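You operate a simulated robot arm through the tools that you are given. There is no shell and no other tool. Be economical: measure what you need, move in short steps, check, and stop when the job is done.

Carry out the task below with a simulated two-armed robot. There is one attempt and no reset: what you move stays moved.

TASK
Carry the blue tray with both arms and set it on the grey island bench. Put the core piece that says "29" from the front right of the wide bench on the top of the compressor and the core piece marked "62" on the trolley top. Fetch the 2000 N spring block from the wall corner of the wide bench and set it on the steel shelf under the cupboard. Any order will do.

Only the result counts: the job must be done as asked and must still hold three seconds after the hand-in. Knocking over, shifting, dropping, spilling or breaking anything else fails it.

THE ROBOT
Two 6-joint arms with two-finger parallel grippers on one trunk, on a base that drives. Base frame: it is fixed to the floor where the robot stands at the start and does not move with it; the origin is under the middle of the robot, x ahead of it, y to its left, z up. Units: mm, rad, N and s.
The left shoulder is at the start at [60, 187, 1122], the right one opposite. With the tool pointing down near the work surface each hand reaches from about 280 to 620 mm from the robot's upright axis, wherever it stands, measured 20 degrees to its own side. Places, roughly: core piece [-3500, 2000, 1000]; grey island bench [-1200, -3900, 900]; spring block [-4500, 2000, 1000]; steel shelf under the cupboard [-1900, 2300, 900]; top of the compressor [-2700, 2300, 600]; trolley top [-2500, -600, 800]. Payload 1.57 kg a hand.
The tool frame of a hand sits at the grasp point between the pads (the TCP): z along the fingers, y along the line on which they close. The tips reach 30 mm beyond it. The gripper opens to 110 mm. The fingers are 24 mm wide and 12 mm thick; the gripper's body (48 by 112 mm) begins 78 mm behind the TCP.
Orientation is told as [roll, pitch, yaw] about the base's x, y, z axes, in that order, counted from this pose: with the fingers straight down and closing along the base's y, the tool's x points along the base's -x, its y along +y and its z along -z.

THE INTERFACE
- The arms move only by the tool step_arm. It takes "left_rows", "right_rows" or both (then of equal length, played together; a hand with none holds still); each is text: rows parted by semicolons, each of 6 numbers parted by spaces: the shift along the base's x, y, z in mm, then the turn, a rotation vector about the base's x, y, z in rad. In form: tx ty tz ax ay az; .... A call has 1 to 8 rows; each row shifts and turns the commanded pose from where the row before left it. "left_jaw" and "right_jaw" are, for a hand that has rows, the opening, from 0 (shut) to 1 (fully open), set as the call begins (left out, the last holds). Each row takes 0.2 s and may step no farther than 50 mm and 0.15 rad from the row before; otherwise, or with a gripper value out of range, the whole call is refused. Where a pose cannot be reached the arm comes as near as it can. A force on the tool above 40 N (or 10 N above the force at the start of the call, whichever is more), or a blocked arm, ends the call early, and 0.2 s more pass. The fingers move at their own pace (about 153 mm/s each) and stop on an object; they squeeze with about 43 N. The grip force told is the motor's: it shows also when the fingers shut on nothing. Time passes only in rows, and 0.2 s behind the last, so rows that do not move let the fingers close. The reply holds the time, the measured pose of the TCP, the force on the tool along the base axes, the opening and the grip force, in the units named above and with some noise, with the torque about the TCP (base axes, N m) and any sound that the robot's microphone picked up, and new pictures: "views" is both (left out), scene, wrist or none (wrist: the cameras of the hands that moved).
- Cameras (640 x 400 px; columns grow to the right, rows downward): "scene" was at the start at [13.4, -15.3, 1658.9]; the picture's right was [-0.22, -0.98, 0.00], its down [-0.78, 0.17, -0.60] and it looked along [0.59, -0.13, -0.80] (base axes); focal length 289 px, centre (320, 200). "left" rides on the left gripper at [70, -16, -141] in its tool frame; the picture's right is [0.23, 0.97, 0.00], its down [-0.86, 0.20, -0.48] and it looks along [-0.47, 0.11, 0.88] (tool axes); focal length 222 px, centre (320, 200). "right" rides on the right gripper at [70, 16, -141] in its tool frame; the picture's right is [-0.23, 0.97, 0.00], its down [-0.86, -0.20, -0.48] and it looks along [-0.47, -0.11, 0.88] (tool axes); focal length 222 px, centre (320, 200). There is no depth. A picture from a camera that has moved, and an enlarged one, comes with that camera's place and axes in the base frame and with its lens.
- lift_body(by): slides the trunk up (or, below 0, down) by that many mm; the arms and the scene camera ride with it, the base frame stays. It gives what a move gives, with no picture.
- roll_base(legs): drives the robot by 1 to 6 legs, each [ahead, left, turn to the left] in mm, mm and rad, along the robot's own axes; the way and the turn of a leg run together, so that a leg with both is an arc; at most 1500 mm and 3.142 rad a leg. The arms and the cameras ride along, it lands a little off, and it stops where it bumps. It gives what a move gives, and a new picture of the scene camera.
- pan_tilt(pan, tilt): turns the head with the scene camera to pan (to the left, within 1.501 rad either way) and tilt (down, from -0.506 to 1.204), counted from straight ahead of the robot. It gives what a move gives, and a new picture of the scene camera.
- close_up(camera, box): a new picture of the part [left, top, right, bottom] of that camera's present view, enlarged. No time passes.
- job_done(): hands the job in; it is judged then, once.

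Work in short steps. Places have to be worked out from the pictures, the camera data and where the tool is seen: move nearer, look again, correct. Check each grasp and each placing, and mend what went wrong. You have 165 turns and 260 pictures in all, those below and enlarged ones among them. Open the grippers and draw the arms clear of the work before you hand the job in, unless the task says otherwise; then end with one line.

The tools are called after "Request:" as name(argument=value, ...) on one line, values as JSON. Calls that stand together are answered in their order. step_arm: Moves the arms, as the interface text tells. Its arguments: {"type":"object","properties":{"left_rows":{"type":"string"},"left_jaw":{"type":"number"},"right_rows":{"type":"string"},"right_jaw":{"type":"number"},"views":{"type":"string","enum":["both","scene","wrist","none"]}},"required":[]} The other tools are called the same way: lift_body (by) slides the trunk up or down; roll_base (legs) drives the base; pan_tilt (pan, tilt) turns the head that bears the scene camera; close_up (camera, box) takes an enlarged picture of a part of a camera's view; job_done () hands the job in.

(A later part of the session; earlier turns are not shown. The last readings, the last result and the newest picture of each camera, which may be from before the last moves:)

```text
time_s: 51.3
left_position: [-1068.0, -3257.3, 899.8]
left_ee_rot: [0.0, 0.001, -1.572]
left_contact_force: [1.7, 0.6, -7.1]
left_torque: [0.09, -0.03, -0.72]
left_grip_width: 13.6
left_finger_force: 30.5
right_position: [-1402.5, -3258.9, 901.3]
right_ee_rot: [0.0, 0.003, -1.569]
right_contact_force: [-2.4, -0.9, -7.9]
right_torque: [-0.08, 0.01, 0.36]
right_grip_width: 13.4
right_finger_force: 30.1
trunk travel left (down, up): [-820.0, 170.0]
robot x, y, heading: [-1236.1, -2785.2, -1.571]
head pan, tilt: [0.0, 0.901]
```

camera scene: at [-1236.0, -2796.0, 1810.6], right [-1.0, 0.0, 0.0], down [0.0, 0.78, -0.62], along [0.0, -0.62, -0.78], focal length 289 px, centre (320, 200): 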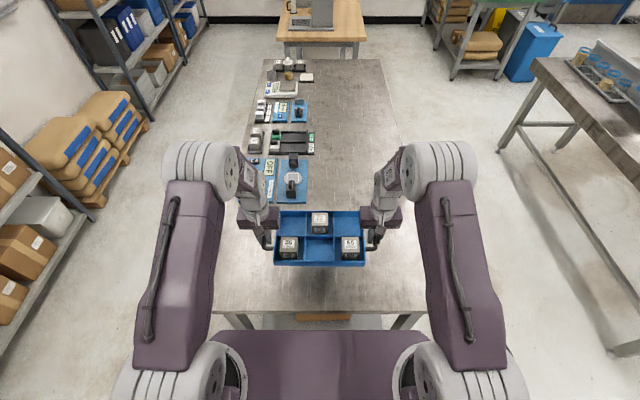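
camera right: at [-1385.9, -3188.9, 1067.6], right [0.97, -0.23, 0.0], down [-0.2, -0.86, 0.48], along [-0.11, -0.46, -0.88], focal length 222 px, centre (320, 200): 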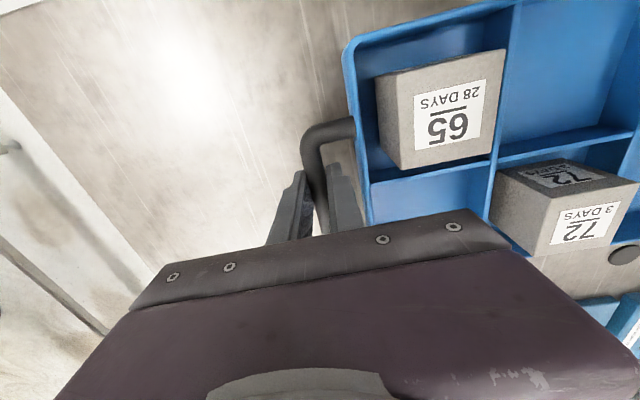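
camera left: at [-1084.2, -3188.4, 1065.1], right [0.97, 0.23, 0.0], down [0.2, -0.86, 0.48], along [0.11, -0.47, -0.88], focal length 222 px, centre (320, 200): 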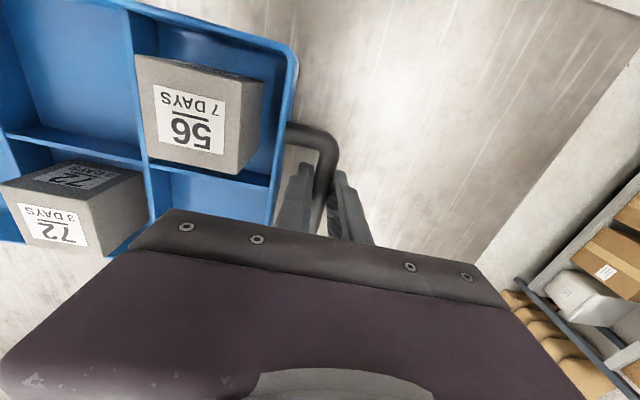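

Request:
step_arm(left_rows="0 0 -3 0 0 0;0 0 -3 0 0 0;0 0 -2 0 0 0;0 0 0 0 0 0", right_rows="0 0 -3 0 0 0;0 0 -3 0 0 0;0 0 -2 0 0 0;0 0 0 0 0 0", views="none")

Request:
close_up(camera="right", box=[0, 0, 640, 400])

```text
time_s: 52.3
left_position: [-1067.4, -3256.1, 893.7]
left_ee_rot: [0.0, -0.005, -1.57]
left_contact_force: [3.8, -3.1, 16.4]
left_torque: [0.62, -0.06, -0.76]
left_grip_width: 13.3
left_finger_force: 29.9
right_position: [-1402.9, -3258.0, 894.3]
right_ee_rot: [0.001, 0.0, -1.57]
right_contact_force: [-5.0, -4.7, 2.2]
right_torque: [0.9, 0.07, 0.19]
right_grip_width: 13.5
right_finger_force: 30.0
trunk travel left (down, up): [-820.0, 170.0]
robot x, y, heading: [-1235.1, -2782.1, -1.572]
head pan, tilt: [0.0, 0.901]
```

```text
1.00 times, centred on (320, 200) of right
camera zoom: at [-1386.3, -3187.6, 1037.0], right [0.97, -0.23, 0.0], down [-0.2, -0.86, 0.48], along [-0.11, -0.47, -0.88], focal length 222 px, centre (320, 200)
```

zoom: 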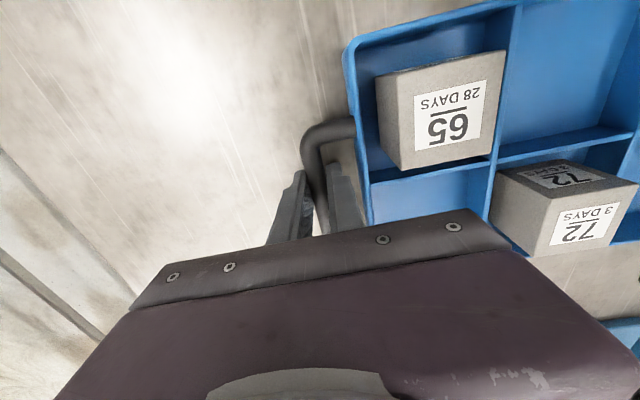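

Touchdown (bench also ≈860). Open the jaws to 22 mm and rise.

Request:
step_arm(left_rows="0 0 1 0 0 0;0 0 0 0 0 0", right_rows="0 0 0 0 0 0;0 0 0 0 0 0", left_jaw=0.2, right_jaw=0.2, views="none")

Request:
step_arm(left_rows="0 0 10 0 0 0;0 0 20 0 0 0;0 0 40 0 0 0;0 0 40 0 0 0;0 0 40 0 0 0", right_rows="0 0 10 0 0 0;0 0 20 0 0 0;0 0 40 0 0 0;0 0 40 0 0 0;0 0 40 0 0 0", views="scene")

```text
time_s: 52.9
left_position: [-1067.6, -3255.5, 893.0]
left_ee_rot: [0.001, 0.0, -1.571]
left_contact_force: [-0.1, 0.0, 0.5]
left_torque: [0.0, -0.03, -0.02]
left_grip_width: 22.3
left_finger_force: 0.1
right_position: [-1401.7, -3258.2, 893.8]
right_ee_rot: [0.0, 0.003, -1.57]
right_contact_force: [0.2, 0.4, 0.2]
right_torque: [0.02, -0.01, 0.0]
right_grip_width: 22.1
right_finger_force: 0.1
trunk travel left (down, up): [-820.0, 170.0]
robot x, y, heading: [-1236.1, -2782.0, -1.571]
head pan, tilt: [0.0, 0.901]
```

```text
time_s: 54.1
left_position: [-1068.2, -3254.1, 1046.0]
left_ee_rot: [0.001, -0.004, -1.571]
left_contact_force: [0.4, 0.0, 0.3]
left_torque: [-0.03, 0.02, -0.03]
left_grip_width: 21.9
left_finger_force: 0.1
right_position: [-1401.5, -3254.7, 1043.8]
right_ee_rot: [0.0, 0.003, -1.569]
right_contact_force: [1.1, -0.5, 1.0]
right_torque: [0.0, 0.01, -0.02]
right_grip_width: 22.1
right_finger_force: 0.0
trunk travel left (down, up): [-820.0, 170.0]
robot x, y, heading: [-1237.2, -2785.3, -1.568]
head pan, tilt: [0.0, 0.901]
camera scene: at [-1236.0, -2797.1, 1730.5], right [-1.0, 0.0, 0.0], down [0.0, 0.78, -0.62], along [0.0, -0.62, -0.78], focal length 289 px, centre (320, 200)
```

scene: 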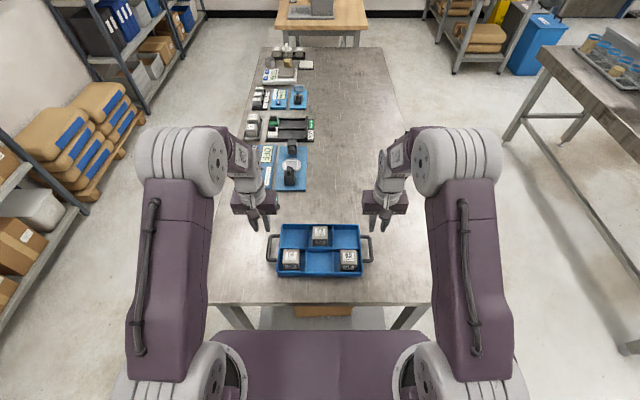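

Tray placed well. Back off 650 mm and look west/north to plan the next route.

Request:
roll_base(legs=[[-650, 0, 0]])

Request:
step_arm(left_rows="0 40 20 0 0 0;0 40 20 0 0 0;0 40 20 0 0 0", right_rows="0 40 20 0 0 0;0 40 20 0 0 0;0 40 20 0 0 0", left_jaw=1, right_jaw=1, views="none")

Request:
pan_tilt(pan=-1.5, tilt=0.35)

```text
time_s: 57.7
left_position: [-1070.9, -2614.8, 1044.7]
left_ee_rot: [0.001, 0.001, -1.572]
left_contact_force: [0.1, -0.6, 0.1]
left_torque: [-0.02, 0.02, 0.01]
left_grip_width: 22.1
left_finger_force: 0.1
right_position: [-1402.8, -2615.8, 1042.5]
right_ee_rot: [-0.002, 0.002, -1.572]
right_contact_force: [-0.9, -0.1, -0.6]
right_torque: [0.03, 0.01, 0.03]
right_grip_width: 22.1
right_finger_force: 0.0
trunk travel left (down, up): [-820.0, 170.0]
robot x, y, heading: [-1238.8, -2145.2, -1.57]
head pan, tilt: [0.0, 0.901]
camera scene: at [-1235.8, -2158.5, 1730.5], right [-1.0, 0.0, 0.0], down [0.0, 0.78, -0.62], along [0.0, -0.62, -0.78], focal length 289 px, centre (320, 200)
```

scene: 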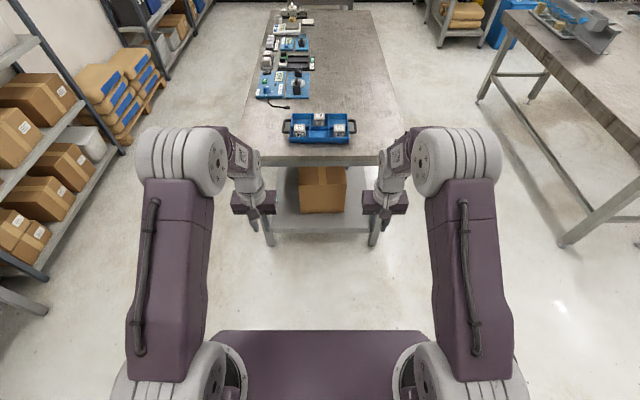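

```text
time_s: 58.5
left_position: [-1072.0, -2489.8, 1106.8]
left_ee_rot: [0.0, -0.005, -1.572]
left_contact_force: [-0.2, -0.1, 0.9]
left_torque: [-0.05, 0.01, -0.04]
left_grip_width: 109.8
left_finger_force: 0.0
right_position: [-1403.4, -2491.3, 1104.7]
right_ee_rot: [0.0, -0.002, -1.571]
right_contact_force: [0.2, 0.6, 0.4]
right_torque: [-0.05, 0.02, -0.01]
right_grip_width: 110.2
right_finger_force: 0.0
trunk travel left (down, up): [-820.0, 170.0]
robot x, y, heading: [-1240.8, -2137.0, -1.573]
head pan, tilt: [0.0, 0.901]
```

```text
time_s: 60.1
left_position: [-1070.3, -2494.0, 1105.8]
left_ee_rot: [-0.001, 0.0, -1.573]
left_contact_force: [0.3, -0.5, -0.2]
left_torque: [-0.01, -0.02, -0.01]
left_grip_width: 110.0
left_finger_force: 0.1
right_position: [-1403.4, -2495.1, 1102.4]
right_ee_rot: [0.001, -0.001, -1.571]
right_contact_force: [-0.4, 0.9, 0.5]
right_torque: [0.02, 0.0, 0.03]
right_grip_width: 109.8
right_finger_force: 0.1
trunk travel left (down, up): [-820.0, 170.0]
robot x, y, heading: [-1237.7, -2142.3, -1.574]
head pan, tilt: [-1.499, 0.351]
camera scene: at [-1328.5, -2088.5, 1778.1], right [-0.07, 1.0, 0.0], down [0.34, 0.02, -0.94], along [-0.94, -0.07, -0.34], focal length 289 px, centre (320, 200)
```

scene: 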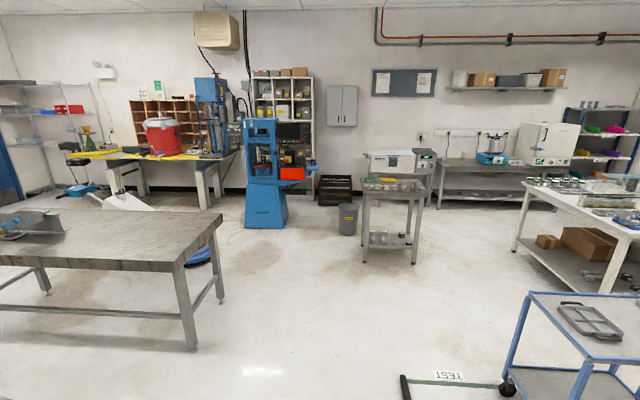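

The blue trolley is at right; a "TEST" sign/bar lies on the floor. Turn the robot to face −x and look north.

Request:
roll_base(legs=[[0, 0, -1.571]])

Request:
pan_tilt(pan=-0.9, tilt=0.4)

```text
time_s: 64.3
left_position: [-1587.2, -2307.2, 1105.2]
left_ee_rot: [0.0, -0.001, 3.137]
left_contact_force: [-0.5, 0.0, 0.4]
left_torque: [0.0, -0.01, 0.01]
left_grip_width: 110.1
left_finger_force: 0.1
right_position: [-1588.0, -1975.3, 1103.2]
right_ee_rot: [0.0, 0.0, 3.138]
right_contact_force: [-0.1, 0.3, -0.5]
right_torque: [-0.05, 0.0, 0.0]
right_grip_width: 109.8
right_finger_force: 0.1
trunk travel left (down, up): [-820.0, 170.0]
robot x, y, heading: [-1237.6, -2140.5, 3.139]
head pan, tilt: [-1.499, 0.351]
camera scene: at [-1182.1, -2049.2, 1778.1], right [1.0, 0.07, 0.0], down [0.02, -0.34, -0.94], along [-0.06, 0.94, -0.34], focal length 289 px, centre (320, 200)
```

scene: 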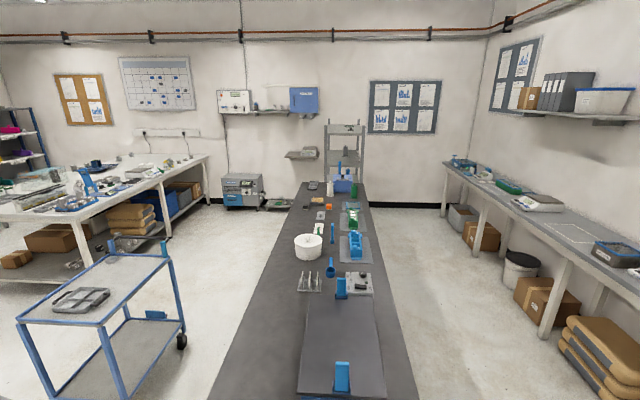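

```text
time_s: 65.3
left_position: [-1588.0, -2307.4, 1105.9]
left_ee_rot: [-0.001, -0.001, 3.136]
left_contact_force: [0.3, 0.1, 0.6]
left_torque: [-0.02, -0.02, -0.01]
left_grip_width: 110.2
left_finger_force: 0.1
right_position: [-1587.3, -1974.7, 1102.6]
right_ee_rot: [0.0, 0.001, 3.138]
right_contact_force: [-0.7, -0.5, -1.2]
right_torque: [0.02, 0.0, 0.03]
right_grip_width: 110.0
right_finger_force: 0.1
trunk travel left (down, up): [-820.0, 170.0]
robot x, y, heading: [-1238.9, -2144.9, 3.139]
head pan, tilt: [-0.901, 0.4]
camera scene: at [-1232.9, -2069.0, 1773.6], right [0.79, 0.62, 0.0], down [0.24, -0.31, -0.92], along [-0.57, 0.73, -0.39], focal length 289 px, centre (320, 200)
```

scene: 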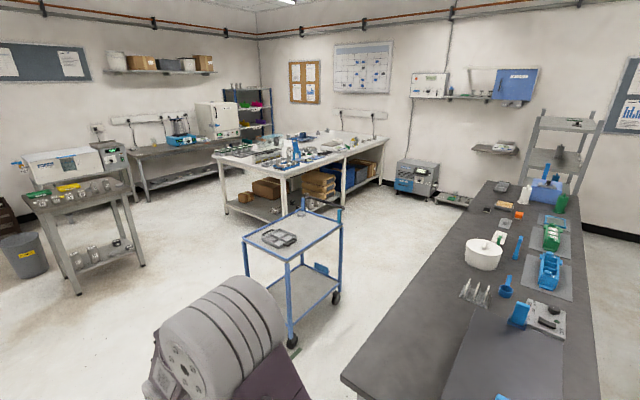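

I need the base's footprint to judge the aisle widths (trolley–dark table gap ≈650 mm). Look straight down.

Request:
pan_tilt(pan=0, tilt=1.2)

Request:
pan_tilt(pan=-1.5, tilt=1.2)

```text
time_s: 66.5
left_position: [-1587.4, -2307.4, 1105.0]
left_ee_rot: [0.0, 0.001, 3.138]
left_contact_force: [-1.0, 0.9, -0.1]
left_torque: [0.02, 0.01, -0.02]
left_grip_width: 110.1
left_finger_force: 0.0
right_position: [-1588.6, -1975.2, 1103.3]
right_ee_rot: [0.0, 0.003, 3.14]
right_contact_force: [-0.2, 0.2, -0.7]
right_torque: [0.01, 0.02, 0.0]
right_grip_width: 110.4
right_finger_force: 0.2
trunk travel left (down, up): [-820.0, 170.0]
robot x, y, heading: [-1234.2, -2139.8, 3.138]
head pan, tilt: [0.0, 1.201]
camera scene: at [-1231.9, -2141.5, 1710.8], right [0.01, 1.0, 0.0], down [0.93, -0.01, -0.36], along [-0.36, 0.0, -0.93], focal length 289 px, centre (320, 200)
```

scene: 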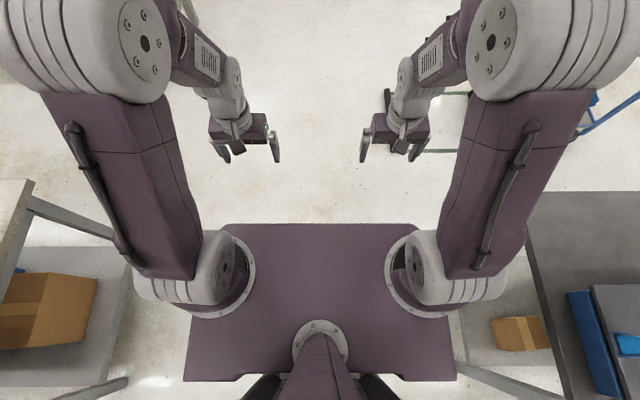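

```text
time_s: 68.1
left_position: [-1589.3, -2306.1, 1105.8]
left_ee_rot: [0.0, -0.001, 3.137]
left_contact_force: [0.3, -0.7, 0.1]
left_torque: [0.03, -0.02, 0.0]
left_grip_width: 110.2
left_finger_force: 0.0
right_position: [-1588.1, -1974.1, 1103.2]
right_ee_rot: [-0.002, 0.001, 3.137]
right_contact_force: [0.4, 0.0, -0.1]
right_torque: [-0.01, -0.06, 0.03]
right_grip_width: 109.9
right_finger_force: 0.1
trunk travel left (down, up): [-820.0, 170.0]
robot x, y, heading: [-1236.9, -2144.8, 3.136]
head pan, tilt: [-1.499, 1.201]
camera scene: at [-1179.6, -2086.1, 1710.7], right [1.0, 0.07, 0.0], down [0.06, -0.93, -0.36], along [-0.02, 0.36, -0.93], focal length 289 px, centre (320, 200)
```

scene: 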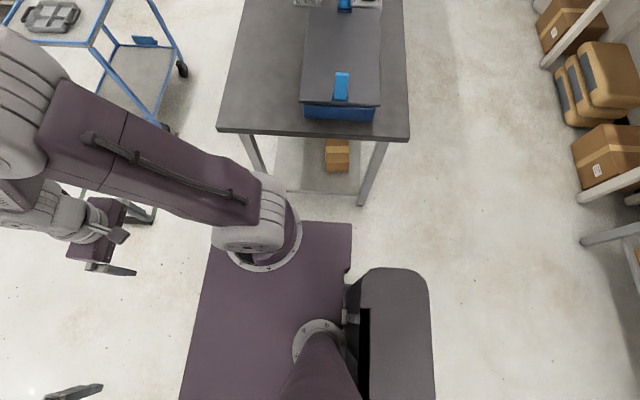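

The base is about 400 mm wide, so the 650 mm gap is passable. Look at the floor item ("TEST") near the trolley before planning.

Request:
pan_tilt(pan=-0.4, tilt=0.7)

```text
time_s: 69.4
left_position: [-1587.6, -2306.1, 1106.1]
left_ee_rot: [0.0, -0.001, 3.137]
left_contact_force: [0.2, 0.1, 0.1]
left_torque: [0.0, 0.02, -0.02]
left_grip_width: 110.0
left_finger_force: 0.2
right_position: [-1587.4, -1975.2, 1103.1]
right_ee_rot: [0.0, 0.002, 3.137]
right_contact_force: [0.2, 0.3, -0.3]
right_torque: [-0.01, 0.01, 0.01]
right_grip_width: 109.8
right_finger_force: 0.1
trunk travel left (down, up): [-820.0, 170.0]
robot x, y, heading: [-1235.4, -2144.3, 3.139]
head pan, tilt: [-0.4, 0.7]
camera scene: at [-1253.9, -2108.3, 1746.7], right [0.39, 0.92, 0.0], down [0.59, -0.25, -0.76], along [-0.7, 0.3, -0.64], focal length 289 px, centre (320, 200)
```

scene: 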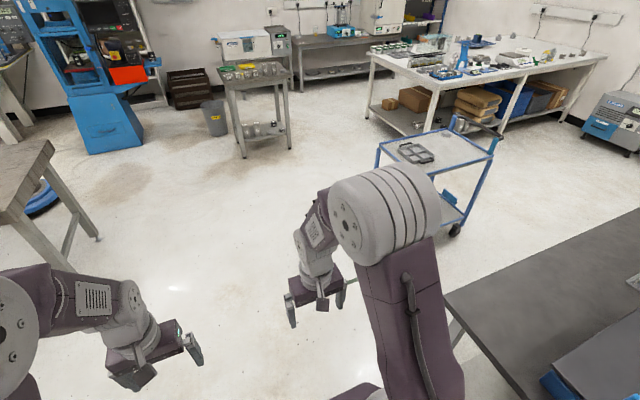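

The arm hides the floor spot in question. Drive west ~450 mm in the clear zone and look again towards the trolley.

Request:
roll_base(legs=[[450, 0, 0]])

Request:
pan_tilt(pan=-1.1, tilt=0.7)

```text
time_s: 72.2
left_position: [-2036.7, -2307.3, 1105.9]
left_ee_rot: [0.001, -0.002, 3.138]
left_contact_force: [-0.6, -0.7, 0.8]
left_torque: [-0.01, -0.01, 0.01]
left_grip_width: 109.8
left_finger_force: 0.0
right_position: [-2038.5, -1973.1, 1104.1]
right_ee_rot: [0.0, 0.0, 3.14]
right_contact_force: [0.1, 0.1, 0.4]
right_torque: [0.0, -0.02, -0.02]
right_grip_width: 109.7
right_finger_force: 0.0
trunk travel left (down, up): [-820.0, 170.0]
robot x, y, heading: [-1686.8, -2144.2, 3.139]
head pan, tilt: [-0.4, 0.7]
camera scene: at [-1702.6, -2106.7, 1746.7], right [0.39, 0.92, 0.0], down [0.59, -0.25, -0.77], along [-0.7, 0.3, -0.64], focal length 289 px, centre (320, 200)
```

scene: 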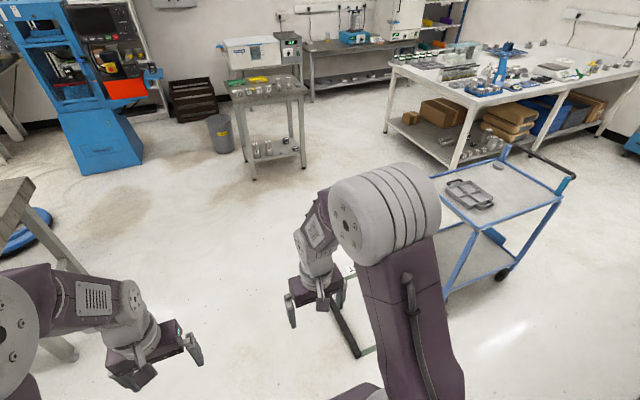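

```text
time_s: 73.2
left_position: [-2037.3, -2306.1, 1105.9]
left_ee_rot: [-0.001, 0.001, 3.139]
left_contact_force: [1.0, -0.4, 0.1]
left_torque: [-0.02, 0.01, -0.05]
left_grip_width: 109.7
left_finger_force: 0.1
right_position: [-2038.6, -1975.3, 1102.4]
right_ee_rot: [0.001, 0.002, 3.139]
right_contact_force: [0.1, 0.1, -0.6]
right_torque: [-0.02, -0.01, 0.0]
right_grip_width: 110.1
right_finger_force: 0.0
trunk travel left (down, up): [-820.0, 170.0]
robot x, y, heading: [-1686.6, -2135.6, 3.133]
head pan, tilt: [-1.1, 0.7]
camera scene: at [-1664.2, -2064.3, 1746.7], right [0.89, 0.45, 0.0], down [0.29, -0.57, -0.77], along [-0.35, 0.68, -0.64], focal length 289 px, centre (320, 200)
```

scene: 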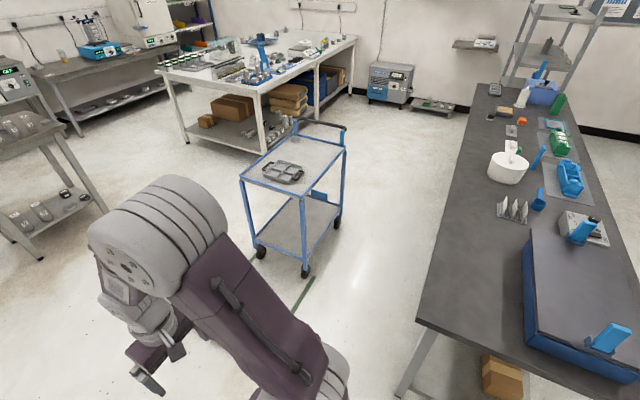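

The floor marking is just the trolley's parking bay around x −2770…−2260, y −1640. I'll face +y, shift to x≈−1925 and drive up the aisle between trolley and dark table.

Request:
roll_base(legs=[[0, 0, -1.565], [0, 238, 0], [700, 0, 0]])

Request:
pan_tilt(pan=0, tilt=0.7)

```text
time_s: 82.3
left_position: [-2117.5, -1086.8, 1105.9]
left_ee_rot: [0.0, -0.001, 1.597]
left_contact_force: [0.1, -0.7, -0.7]
left_torque: [0.03, 0.0, -0.03]
left_grip_width: 110.2
left_finger_force: 0.2
right_position: [-1786.0, -1076.7, 1102.6]
right_ee_rot: [0.0, 0.001, 1.598]
right_contact_force: [-0.3, -0.5, 0.6]
right_torque: [0.04, -0.03, 0.0]
right_grip_width: 110.1
right_finger_force: 0.1
trunk travel left (down, up): [-820.0, 170.0]
robot x, y, heading: [-1945.2, -1433.9, 1.596]
head pan, tilt: [-1.1, 0.7]
camera scene: at [-1864.5, -1451.9, 1746.7], right [0.48, -0.88, 0.0], down [-0.57, -0.31, -0.77], along [0.67, 0.37, -0.64], focal length 289 px, centre (320, 200)
```

scene: 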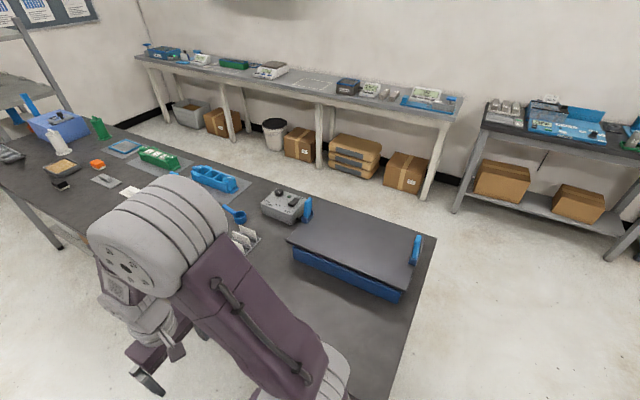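

```text
time_s: 83.6
left_position: [-2116.8, -1086.4, 1105.9]
left_ee_rot: [0.001, 0.0, 1.597]
left_contact_force: [0.3, 0.6, -0.5]
left_torque: [0.01, 0.01, 0.01]
left_grip_width: 109.8
left_finger_force: 0.1
right_position: [-1784.8, -1075.6, 1103.1]
right_ee_rot: [0.001, 0.002, 1.599]
right_contact_force: [0.5, 0.4, -0.3]
right_torque: [0.0, 0.0, 0.01]
right_grip_width: 110.1
right_finger_force: 0.0
trunk travel left (down, up): [-820.0, 170.0]
robot x, y, heading: [-1940.6, -1433.1, 1.592]
head pan, tilt: [0.0, 0.7]
camera scene: at [-1941.3, -1406.0, 1746.7], right [1.0, 0.03, 0.0], down [0.02, -0.64, -0.76], along [-0.02, 0.76, -0.64], focal length 289 px, centre (320, 200)
```

scene: 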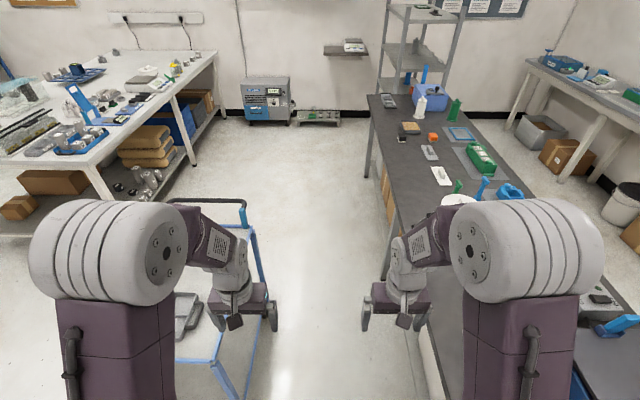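

Aisle is clear. Correct the heading and drive ahead 2.7 m, keeping x≈−1925.

Request:
roll_base(legs=[[0, -12, -0.023], [1300, 0, 0], [1300, 0, 0]])

Request:
pan_tilt(pan=0.9, tilt=0.6)

```text
time_s: 96.7
left_position: [-2094.9, 1530.2, 1105.1]
left_ee_rot: [0.001, 0.002, 1.569]
left_contact_force: [-0.4, 0.4, -0.2]
left_torque: [0.0, -0.02, -0.03]
left_grip_width: 110.3
left_finger_force: 0.1
right_position: [-1763.9, 1532.7, 1103.0]
right_ee_rot: [0.0, 0.001, 1.572]
right_contact_force: [0.1, -0.8, -0.5]
right_torque: [0.01, 0.02, 0.0]
right_grip_width: 110.3
right_finger_force: 0.0
trunk travel left (down, up): [-820.0, 170.0]
robot x, y, heading: [-1928.5, 1178.1, 1.57]
head pan, tilt: [0.0, 0.7]
camera scene: at [-1928.3, 1205.7, 1746.7], right [1.0, 0.0, 0.0], down [0.0, -0.64, -0.77], along [0.0, 0.77, -0.64], focal length 289 px, centre (320, 200)
```

scene: 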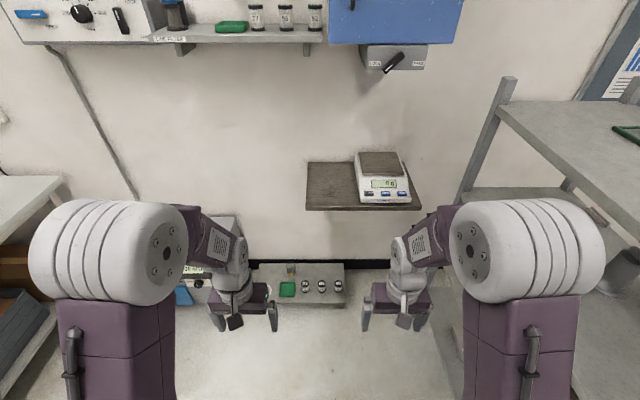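

```text
time_s: 97.9
left_position: [-2095.1, 1531.3, 1105.5]
left_ee_rot: [-0.001, 0.001, 1.569]
left_contact_force: [0.9, -0.8, 0.3]
left_torque: [0.02, -0.03, -0.01]
left_grip_width: 109.9
left_finger_force: 0.0
right_position: [-1764.0, 1531.9, 1102.3]
right_ee_rot: [0.001, 0.002, 1.572]
right_contact_force: [-0.5, -0.4, -0.3]
right_torque: [0.0, -0.01, 0.02]
right_grip_width: 110.0
right_finger_force: 0.0
trunk travel left (down, up): [-820.0, 170.0]
robot x, y, heading: [-1930.6, 1179.5, 1.574]
head pan, tilt: [0.901, 0.6]
camera scene: at [-1997.5, 1176.4, 1755.3], right [0.62, 0.78, 0.0], down [0.44, -0.35, -0.83], along [-0.65, 0.51, -0.56], focal length 289 px, centre (320, 200)
```

scene: 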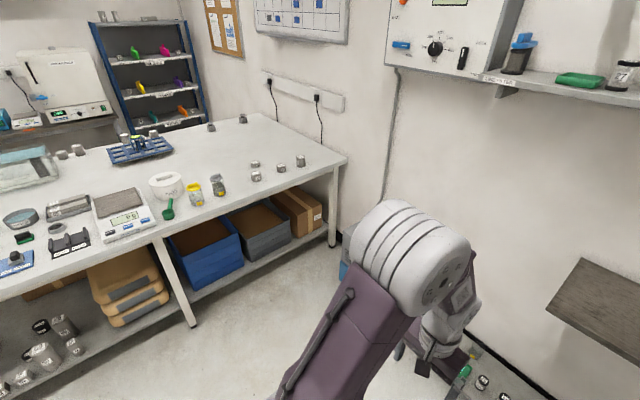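

The front-right cores lie at about x −3440…−3600, y 1820…2145; the bench front edge is x≈−3280. I turn to face −x and approach to (−2960, 1900).

Request:
roll_base(legs=[[0, 0, 1.568], [0, -700, 0], [880, 0, 0]])

Request:
pan_tilt(pan=0, tilt=0.7)

```text
time_s: 109.7
left_position: [-3144.6, 1725.9, 1106.4]
left_ee_rot: [0.001, 0.0, 3.131]
left_contact_force: [-1.1, 0.6, 0.3]
left_torque: [-0.01, 0.05, 0.01]
left_grip_width: 110.2
left_finger_force: 0.0
right_position: [-3143.4, 2057.0, 1103.3]
right_ee_rot: [0.0, 0.0, 3.133]
right_contact_force: [0.9, 0.4, 0.2]
right_torque: [-0.02, -0.02, -0.01]
right_grip_width: 110.2
right_finger_force: 0.1
trunk travel left (down, up): [-820.0, 170.0]
robot x, y, heading: [-2791.0, 1891.8, 3.135]
head pan, tilt: [0.901, 0.6]
camera scene: at [-2787.0, 1821.1, 1755.3], right [-0.78, 0.63, 0.0], down [0.35, 0.44, -0.83], along [-0.52, -0.64, -0.56], focal length 289 px, centre (320, 200)
```

scene: 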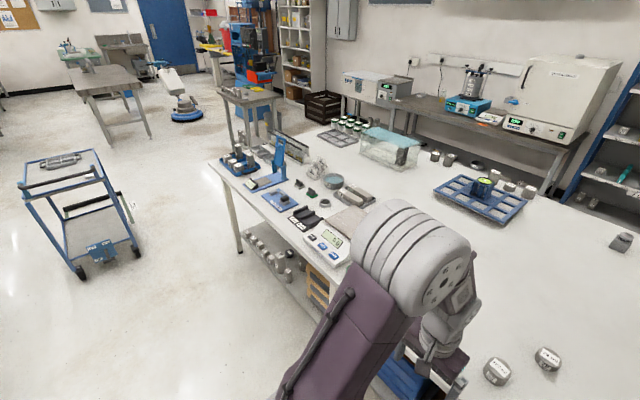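

```text
time_s: 110.9
left_position: [-3144.2, 1725.8, 1105.3]
left_ee_rot: [-0.001, -0.001, 3.133]
left_contact_force: [-0.6, -0.1, 0.6]
left_torque: [0.01, 0.02, 0.0]
left_grip_width: 110.1
left_finger_force: 0.1
right_position: [-3144.8, 2056.9, 1102.2]
right_ee_rot: [0.0, 0.003, 3.134]
right_contact_force: [0.8, -0.4, 0.9]
right_torque: [0.02, 0.0, -0.03]
right_grip_width: 109.9
right_finger_force: 0.0
trunk travel left (down, up): [-820.0, 170.0]
robot x, y, heading: [-2792.4, 1891.3, 3.134]
head pan, tilt: [0.0, 0.7]
camera scene: at [-2817.4, 1890.5, 1746.7], right [0.01, 1.0, 0.0], down [0.64, 0.0, -0.77], along [-0.77, 0.0, -0.64], focal length 289 px, centre (320, 200)
```

scene: 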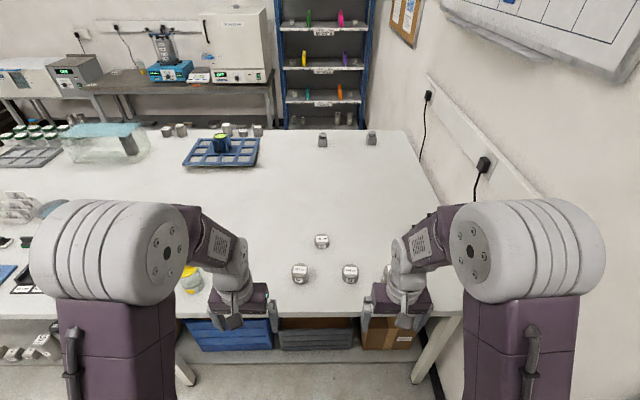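

Zoom in on the core pieces and the distant spring blocks.

Request:
close_up(camera="scene", box=[270, 220, 398, 300])

Request:
close_up(camera="scene", box=[264, 90, 424, 190])

Request:
close_up(camera="right", box=[0, 0, 640, 400])

Request:
close_up(camera="left", box=[0, 0, 640, 400])

```text
5.00 times, centred on (334, 260) of scene
camera zoom: at [-2817.4, 1890.5, 1746.7], right [0.01, 1.0, 0.0], down [0.64, 0.0, -0.77], along [-0.77, 0.0, -0.64], focal length 1443 px, centre (250, -100)
```

zoom: 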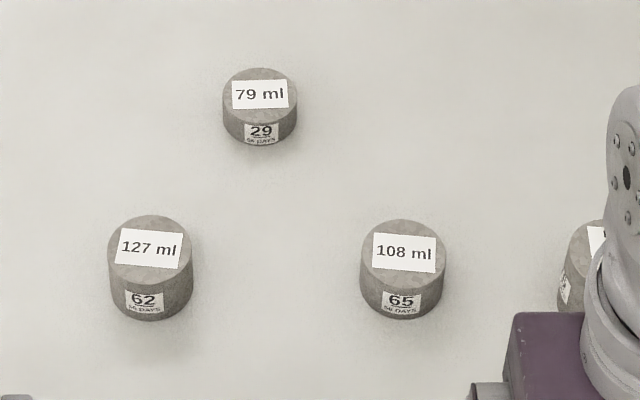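

```text
4.00 times, centred on (344, 140) of scene
camera zoom: at [-2817.4, 1890.5, 1746.7], right [0.01, 1.0, 0.0], down [0.64, 0.0, -0.77], along [-0.77, 0.0, -0.64], focal length 1155 px, centre (224, 440)
```

zoom: 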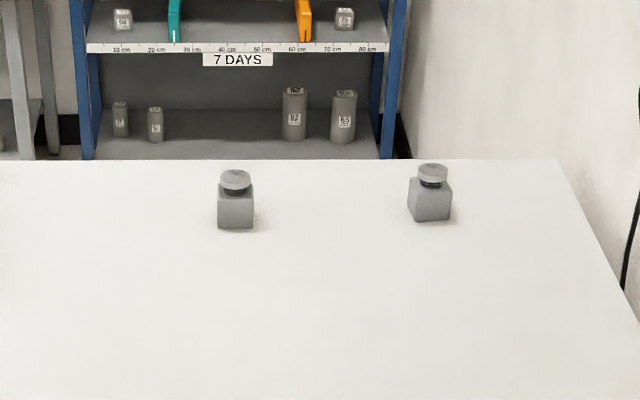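

```text
1.00 times, centred on (320, 200) of right
camera zoom: at [-3074.8, 2041.3, 1245.8], right [-0.23, -0.97, 0.0], down [-0.85, 0.2, 0.48], along [-0.46, 0.11, -0.88], focal length 222 px, centre (320, 200)
```

zoom: 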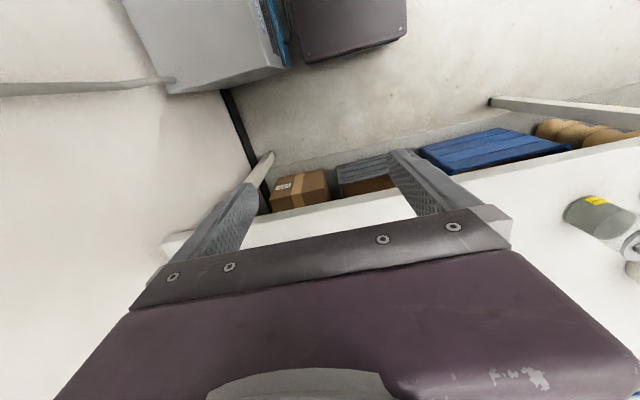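

```text
1.00 times, centred on (320, 200) of left
camera zoom: at [-3074.6, 1740.9, 1246.5], right [0.22, -0.98, 0.0], down [-0.86, -0.19, 0.48], along [-0.47, -0.1, -0.88], focal length 222 px, centre (320, 200)
```

zoom: 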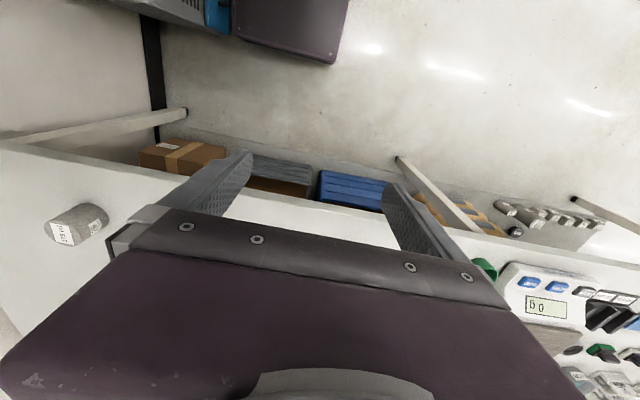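

"29" at ≈(−3586, 1904), "62" at ≈(−3428, 1827), both Ø≈58 mm, heights ≈30/48 mm. The compressor is close on my right (front at y≈2120), so shift left 76 mm, then ahead to x≈−3030.

Request:
roll_base(legs=[[0, 76, 0.006], [236, 0, 0]])

Request:
pan_tilt(pan=0, tilt=0.9)

```text
time_s: 113.3
left_position: [-3378.3, 1648.7, 1106.1]
left_ee_rot: [0.0, -0.002, 3.137]
left_contact_force: [-0.4, -0.7, 0.0]
left_torque: [0.04, -0.02, 0.0]
left_grip_width: 110.0
left_finger_force: 0.0
right_position: [-3381.2, 1979.2, 1103.7]
right_ee_rot: [0.001, -0.001, 3.14]
right_contact_force: [-0.1, 0.2, 1.1]
right_torque: [0.01, 0.0, -0.02]
right_grip_width: 110.0
right_finger_force: 0.1
trunk travel left (down, up): [-820.0, 170.0]
robot x, y, heading: [-3028.6, 1810.7, 3.141]
head pan, tilt: [0.0, 0.7]
camera scene: at [-3051.1, 1814.0, 1746.7], right [0.0, 1.0, 0.0], down [0.64, 0.0, -0.77], along [-0.77, 0.0, -0.64], focal length 289 px, centre (320, 200)
```

scene: 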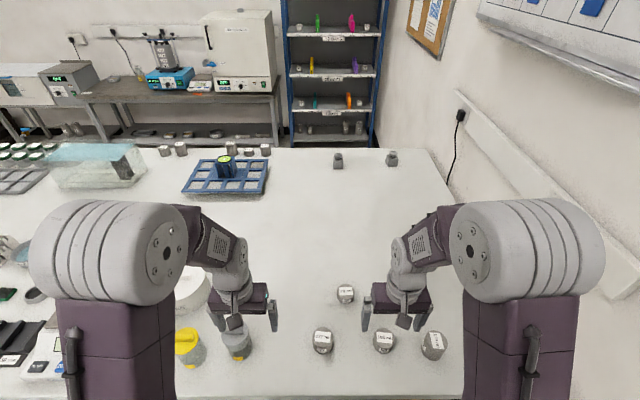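

```text
time_s: 114.0
left_position: [-3380.9, 1648.7, 1104.5]
left_ee_rot: [0.002, 0.001, 3.139]
left_contact_force: [-1.0, 0.6, 0.3]
left_torque: [-0.02, -0.03, -0.02]
left_grip_width: 110.1
left_finger_force: 0.0
right_position: [-3382.2, 1980.7, 1102.0]
right_ee_rot: [0.001, 0.003, 3.139]
right_contact_force: [0.0, -0.5, 0.1]
right_torque: [0.0, -0.01, 0.01]
right_grip_width: 110.1
right_finger_force: 0.1
trunk travel left (down, up): [-820.0, 170.0]
robot x, y, heading: [-3030.8, 1814.2, 3.139]
head pan, tilt: [0.0, 0.901]
camera scene: at [-3045.5, 1814.5, 1730.6], right [0.0, 1.0, 0.0], down [0.78, 0.0, -0.62], along [-0.62, 0.0, -0.78], focal length 289 px, centre (320, 200)
```

scene: 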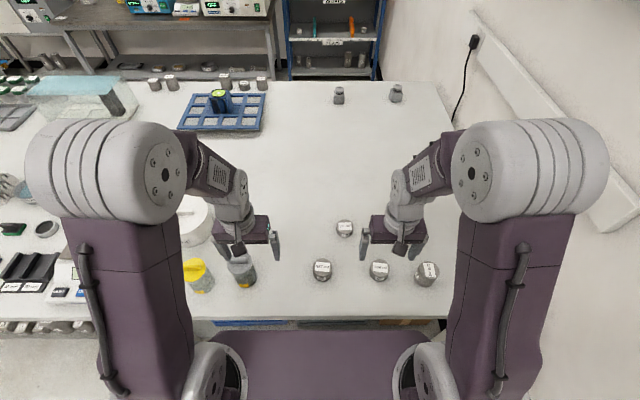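

Move the right hand above "29" at z≈960 (passing high over the neighbours) and check with the wrist view.

Request:
step_arm(right_rows="-34.5 -13.6 -23.7 0 0 0;-34.5 -13.6 -23.7 0 0 0;-34.5 -13.6 -23.7 0 0 0;-34.5 -13.6 -23.7 0 0 0;-34.5 -13.6 -23.7 0 0 0;-34.5 -13.6 -23.7 0 0 0;0 0 0 0 0 0", right_jaw=1, views="both")

```text
time_s: 115.7
left_position: [-3379.0, 1649.4, 1105.5]
left_ee_rot: [0.001, -0.001, 3.137]
left_contact_force: [-0.7, 0.6, 1.0]
left_torque: [0.0, 0.01, -0.01]
left_grip_width: 110.1
left_finger_force: 0.0
right_position: [-3586.0, 1898.6, 960.0]
right_ee_rot: [0.001, 0.0, 3.14]
right_contact_force: [-0.4, 0.3, 0.5]
right_torque: [0.01, 0.01, -0.01]
right_grip_width: 110.0
right_finger_force: 0.0
trunk travel left (down, up): [-820.0, 170.0]
robot x, y, heading: [-3028.9, 1817.2, 3.14]
head pan, tilt: [0.0, 0.901]
camera scene: at [-3043.6, 1815.0, 1730.6], right [0.0, 1.0, 0.0], down [0.78, 0.0, -0.62], along [-0.62, 0.0, -0.78], focal length 289 px, centre (320, 200)
camera right: at [-3516.6, 1883.2, 1102.9], right [-0.23, -0.97, 0.0], down [-0.86, 0.2, 0.48], along [-0.46, 0.11, -0.88], focal length 222 px, centre (320, 200)
```

scene: 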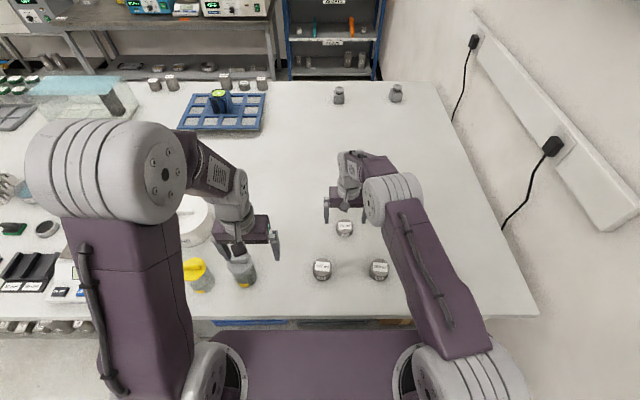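
right: 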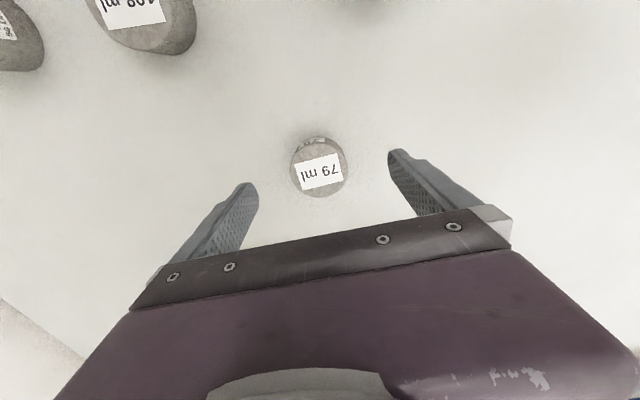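

Wrist view puts "29" at (−3594, 1902). Descend to z≈893.

Request:
step_arm(right_rows="-8 3 -20 0 0 0;0 0 -20 0 0 0;0 0 -15 0 0 0;0 0 -12 0 0 0;0 0 0 0 0 0", views="wrist")

```text
time_s: 116.8
left_position: [-3379.8, 1647.9, 1106.0]
left_ee_rot: [0.0, -0.001, 3.137]
left_contact_force: [-0.5, 0.2, -0.2]
left_torque: [0.02, 0.0, -0.01]
left_grip_width: 110.2
left_finger_force: 0.1
right_position: [-3596.0, 1901.2, 893.0]
right_ee_rot: [0.001, 0.002, 3.141]
right_contact_force: [-0.4, -0.6, 1.2]
right_torque: [0.04, -0.01, 0.02]
right_grip_width: 109.9
right_finger_force: 0.1
trunk travel left (down, up): [-820.0, 170.0]
robot x, y, heading: [-3028.6, 1818.4, 3.144]
head pan, tilt: [0.0, 0.901]
camera right: at [-3526.1, 1885.7, 1036.8], right [-0.23, -0.97, 0.0], down [-0.86, 0.2, 0.48], along [-0.46, 0.11, -0.88], focal length 222 px, centre (320, 200)
```

right: 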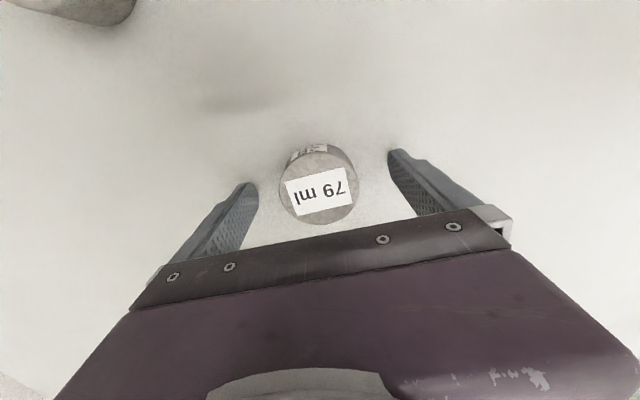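

Well centred. Close the right jaw.

Request:
step_arm(right_rows="0 0 0 0 0 0;0 0 0 0 0 0;0 0 0 0 0 0", right_jaw=0, views="none")

Request:
step_arm(right_rows="0 0 10 0 0 0;0 0 20 0 0 0;0 0 40 0 0 0;0 0 40 0 0 0;0 0 40 0 0 0", views="wrist")

```text
time_s: 117.7
left_position: [-3379.3, 1648.5, 1105.5]
left_ee_rot: [0.002, -0.001, 3.139]
left_contact_force: [0.2, 0.3, 0.1]
left_torque: [0.0, 0.03, -0.01]
left_grip_width: 110.0
left_finger_force: 0.0
right_position: [-3595.8, 1902.1, 893.9]
right_ee_rot: [0.001, 0.003, 3.14]
right_contact_force: [0.1, -0.4, 0.2]
right_torque: [0.02, 0.01, -0.01]
right_grip_width: 59.2
right_finger_force: 43.1
trunk travel left (down, up): [-820.0, 170.0]
robot x, y, heading: [-3030.5, 1811.8, 3.135]
head pan, tilt: [0.0, 0.901]
```

```text
time_s: 118.8
left_position: [-3380.2, 1649.5, 1105.7]
left_ee_rot: [0.0, 0.0, 3.139]
left_contact_force: [-0.2, -0.1, 0.6]
left_torque: [0.0, -0.02, -0.01]
left_grip_width: 109.9
left_finger_force: 0.0
right_position: [-3595.3, 1903.0, 1044.0]
right_ee_rot: [0.001, 0.0, 3.141]
right_contact_force: [-0.2, 0.2, -1.5]
right_torque: [0.01, -0.03, 0.0]
right_grip_width: 59.0
right_finger_force: 43.3
trunk travel left (down, up): [-820.0, 170.0]
robot x, y, heading: [-3027.7, 1811.4, 3.135]
head pan, tilt: [0.0, 0.901]
camera right: at [-3526.3, 1886.0, 1186.5], right [-0.23, -0.97, 0.0], down [-0.86, 0.2, 0.48], along [-0.46, 0.11, -0.88], focal length 222 px, centre (320, 200)
```

right: 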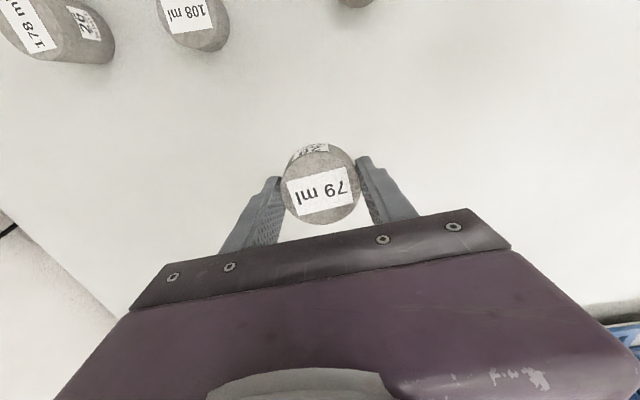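

"29" held firmly. Retract the right hand while bringing the left hand above "62".

Request:
step_arm(left_rows="-9.3 28.5 -12 0 0 0;-9.3 28.5 -12 0 0 0;-9.3 28.5 -12 0 0 0;-9.3 28.5 -12 0 0 0;-9.3 28.5 -40 0 0 0;-9.3 28.5 -40 0 0 0;0 0 0 0 0 0", right_rows="35.5 17.8 6 0 0 0;35.5 17.8 6 0 0 0;35.5 17.8 6 0 0 0;35.5 17.8 6 0 0 0;35.5 17.8 6 0 0 0;35.5 17.8 6 0 0 0;0 0 0 0 0 0", left_jaw=1, right_jaw=0, views="both")

```text
time_s: 120.5
left_position: [-3435.6, 1820.1, 976.9]
left_ee_rot: [0.0, 0.001, 3.138]
left_contact_force: [-0.5, -0.1, 0.0]
left_torque: [0.01, 0.0, 0.0]
left_grip_width: 110.2
left_finger_force: 0.2
right_position: [-3382.7, 2009.3, 1078.9]
right_ee_rot: [0.0, 0.001, 3.138]
right_contact_force: [-0.3, 0.0, -1.7]
right_torque: [-0.02, 0.0, 0.0]
right_grip_width: 59.0
right_finger_force: 42.7
trunk travel left (down, up): [-820.0, 170.0]
robot x, y, heading: [-3031.5, 1808.9, 3.138]
head pan, tilt: [0.0, 0.901]
camera scene: at [-3044.4, 1814.0, 1730.5], right [0.0, 1.0, 0.0], down [0.78, 0.0, -0.62], along [-0.62, 0.0, -0.78], focal length 289 px, centre (320, 200)
camera right: at [-3313.0, 1992.0, 1223.0], right [-0.23, -0.97, 0.0], down [-0.86, 0.2, 0.48], along [-0.46, 0.11, -0.88], focal length 222 px, centre (320, 200)
camera left: at [-3365.5, 1834.9, 1118.1], right [0.22, -0.97, 0.0], down [-0.86, -0.2, 0.48], along [-0.47, -0.11, -0.88], focal length 222 px, centre (320, 200)
```

scene: 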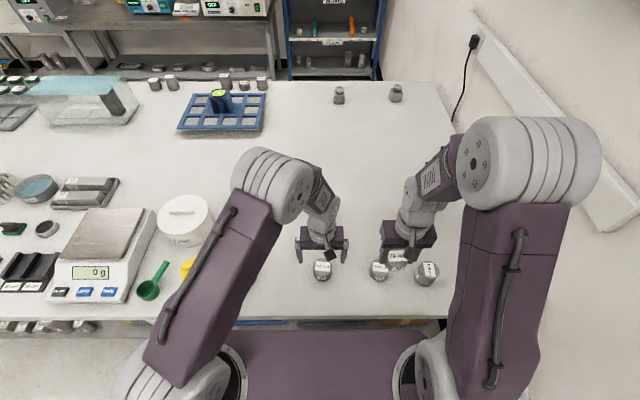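
right: 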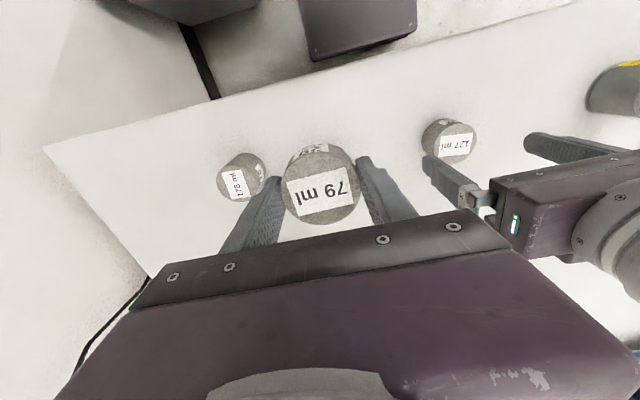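
left: 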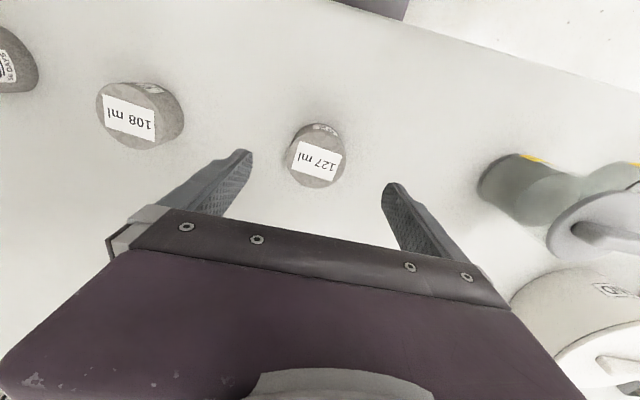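

"62" (127 ml) centred at (−3437, 1822). Descend to z≈896 and close.

Request:
step_arm(left_rows="-1 1 -25 0 0 0;0 0 -25 0 0 0;0 0 -20 0 0 0;0 0 -11 0 0 0;0 0 0 0 0 0", views="none")

Request:
step_arm(left_rows="0 0 0 0 0 0;0 0 0 0 0 0;0 0 0 0 0 0", left_jaw=0, views="none")

Request:
step_arm(left_rows="0 0 10 0 0 0;0 0 20 0 0 0;0 -20 40 0 0 0;0 -30 40 0 0 0;20 -40 20 0 0 0;20 -40 20 0 0 0", views="wrist")

```text
time_s: 121.7
left_position: [-3436.2, 1821.0, 896.6]
left_ee_rot: [0.0, 0.001, 3.138]
left_contact_force: [-0.6, -0.7, -0.1]
left_torque: [-0.02, 0.01, 0.02]
left_grip_width: 109.9
left_finger_force: 0.1
right_position: [-3383.1, 2008.8, 1079.8]
right_ee_rot: [0.001, 0.0, 3.139]
right_contact_force: [-0.3, 0.7, -1.3]
right_torque: [0.01, 0.02, 0.02]
right_grip_width: 59.0
right_finger_force: 43.1
trunk travel left (down, up): [-820.0, 170.0]
robot x, y, heading: [-3032.1, 1813.5, 3.14]
head pan, tilt: [0.0, 0.901]
```

```text
time_s: 122.5
left_position: [-3437.1, 1821.4, 895.2]
left_ee_rot: [0.001, 0.001, 3.138]
left_contact_force: [0.1, -0.8, 1.2]
left_torque: [0.02, 0.09, -0.07]
left_grip_width: 59.5
left_finger_force: 42.6
right_position: [-3382.3, 2007.4, 1079.0]
right_ee_rot: [-0.002, 0.002, 3.141]
right_contact_force: [-0.5, -0.4, -1.3]
right_torque: [0.02, 0.02, 0.03]
right_grip_width: 59.0
right_finger_force: 42.4
trunk travel left (down, up): [-820.0, 170.0]
robot x, y, heading: [-3030.5, 1814.9, 3.139]
head pan, tilt: [0.0, 0.901]
```

```text
time_s: 123.8
left_position: [-3396.1, 1689.4, 1046.2]
left_ee_rot: [-0.004, 0.001, 3.139]
left_contact_force: [0.9, -0.5, -2.4]
left_torque: [0.0, -0.01, -0.01]
left_grip_width: 59.4
left_finger_force: 43.0
right_position: [-3381.3, 2007.7, 1080.9]
right_ee_rot: [-0.002, 0.0, 3.139]
right_contact_force: [0.5, 0.0, -1.5]
right_torque: [0.0, 0.03, 0.0]
right_grip_width: 59.0
right_finger_force: 42.8
trunk travel left (down, up): [-820.0, 170.0]
robot x, y, heading: [-3029.0, 1817.3, 3.139]
head pan, tilt: [0.0, 0.901]
camera left: at [-3325.5, 1704.6, 1187.3], right [0.22, -0.97, 0.0], down [-0.86, -0.2, 0.48], along [-0.47, -0.11, -0.88], focal length 222 px, centre (320, 200)
```

left: 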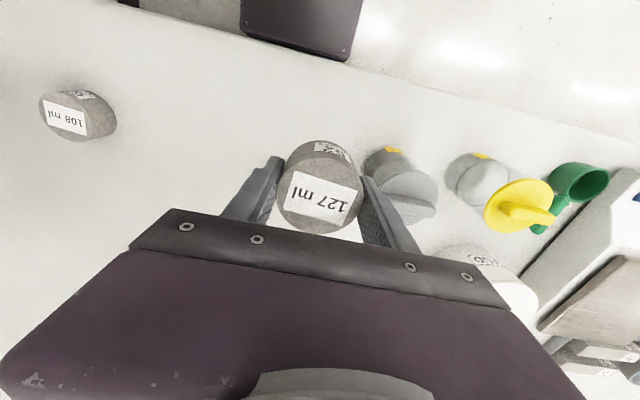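

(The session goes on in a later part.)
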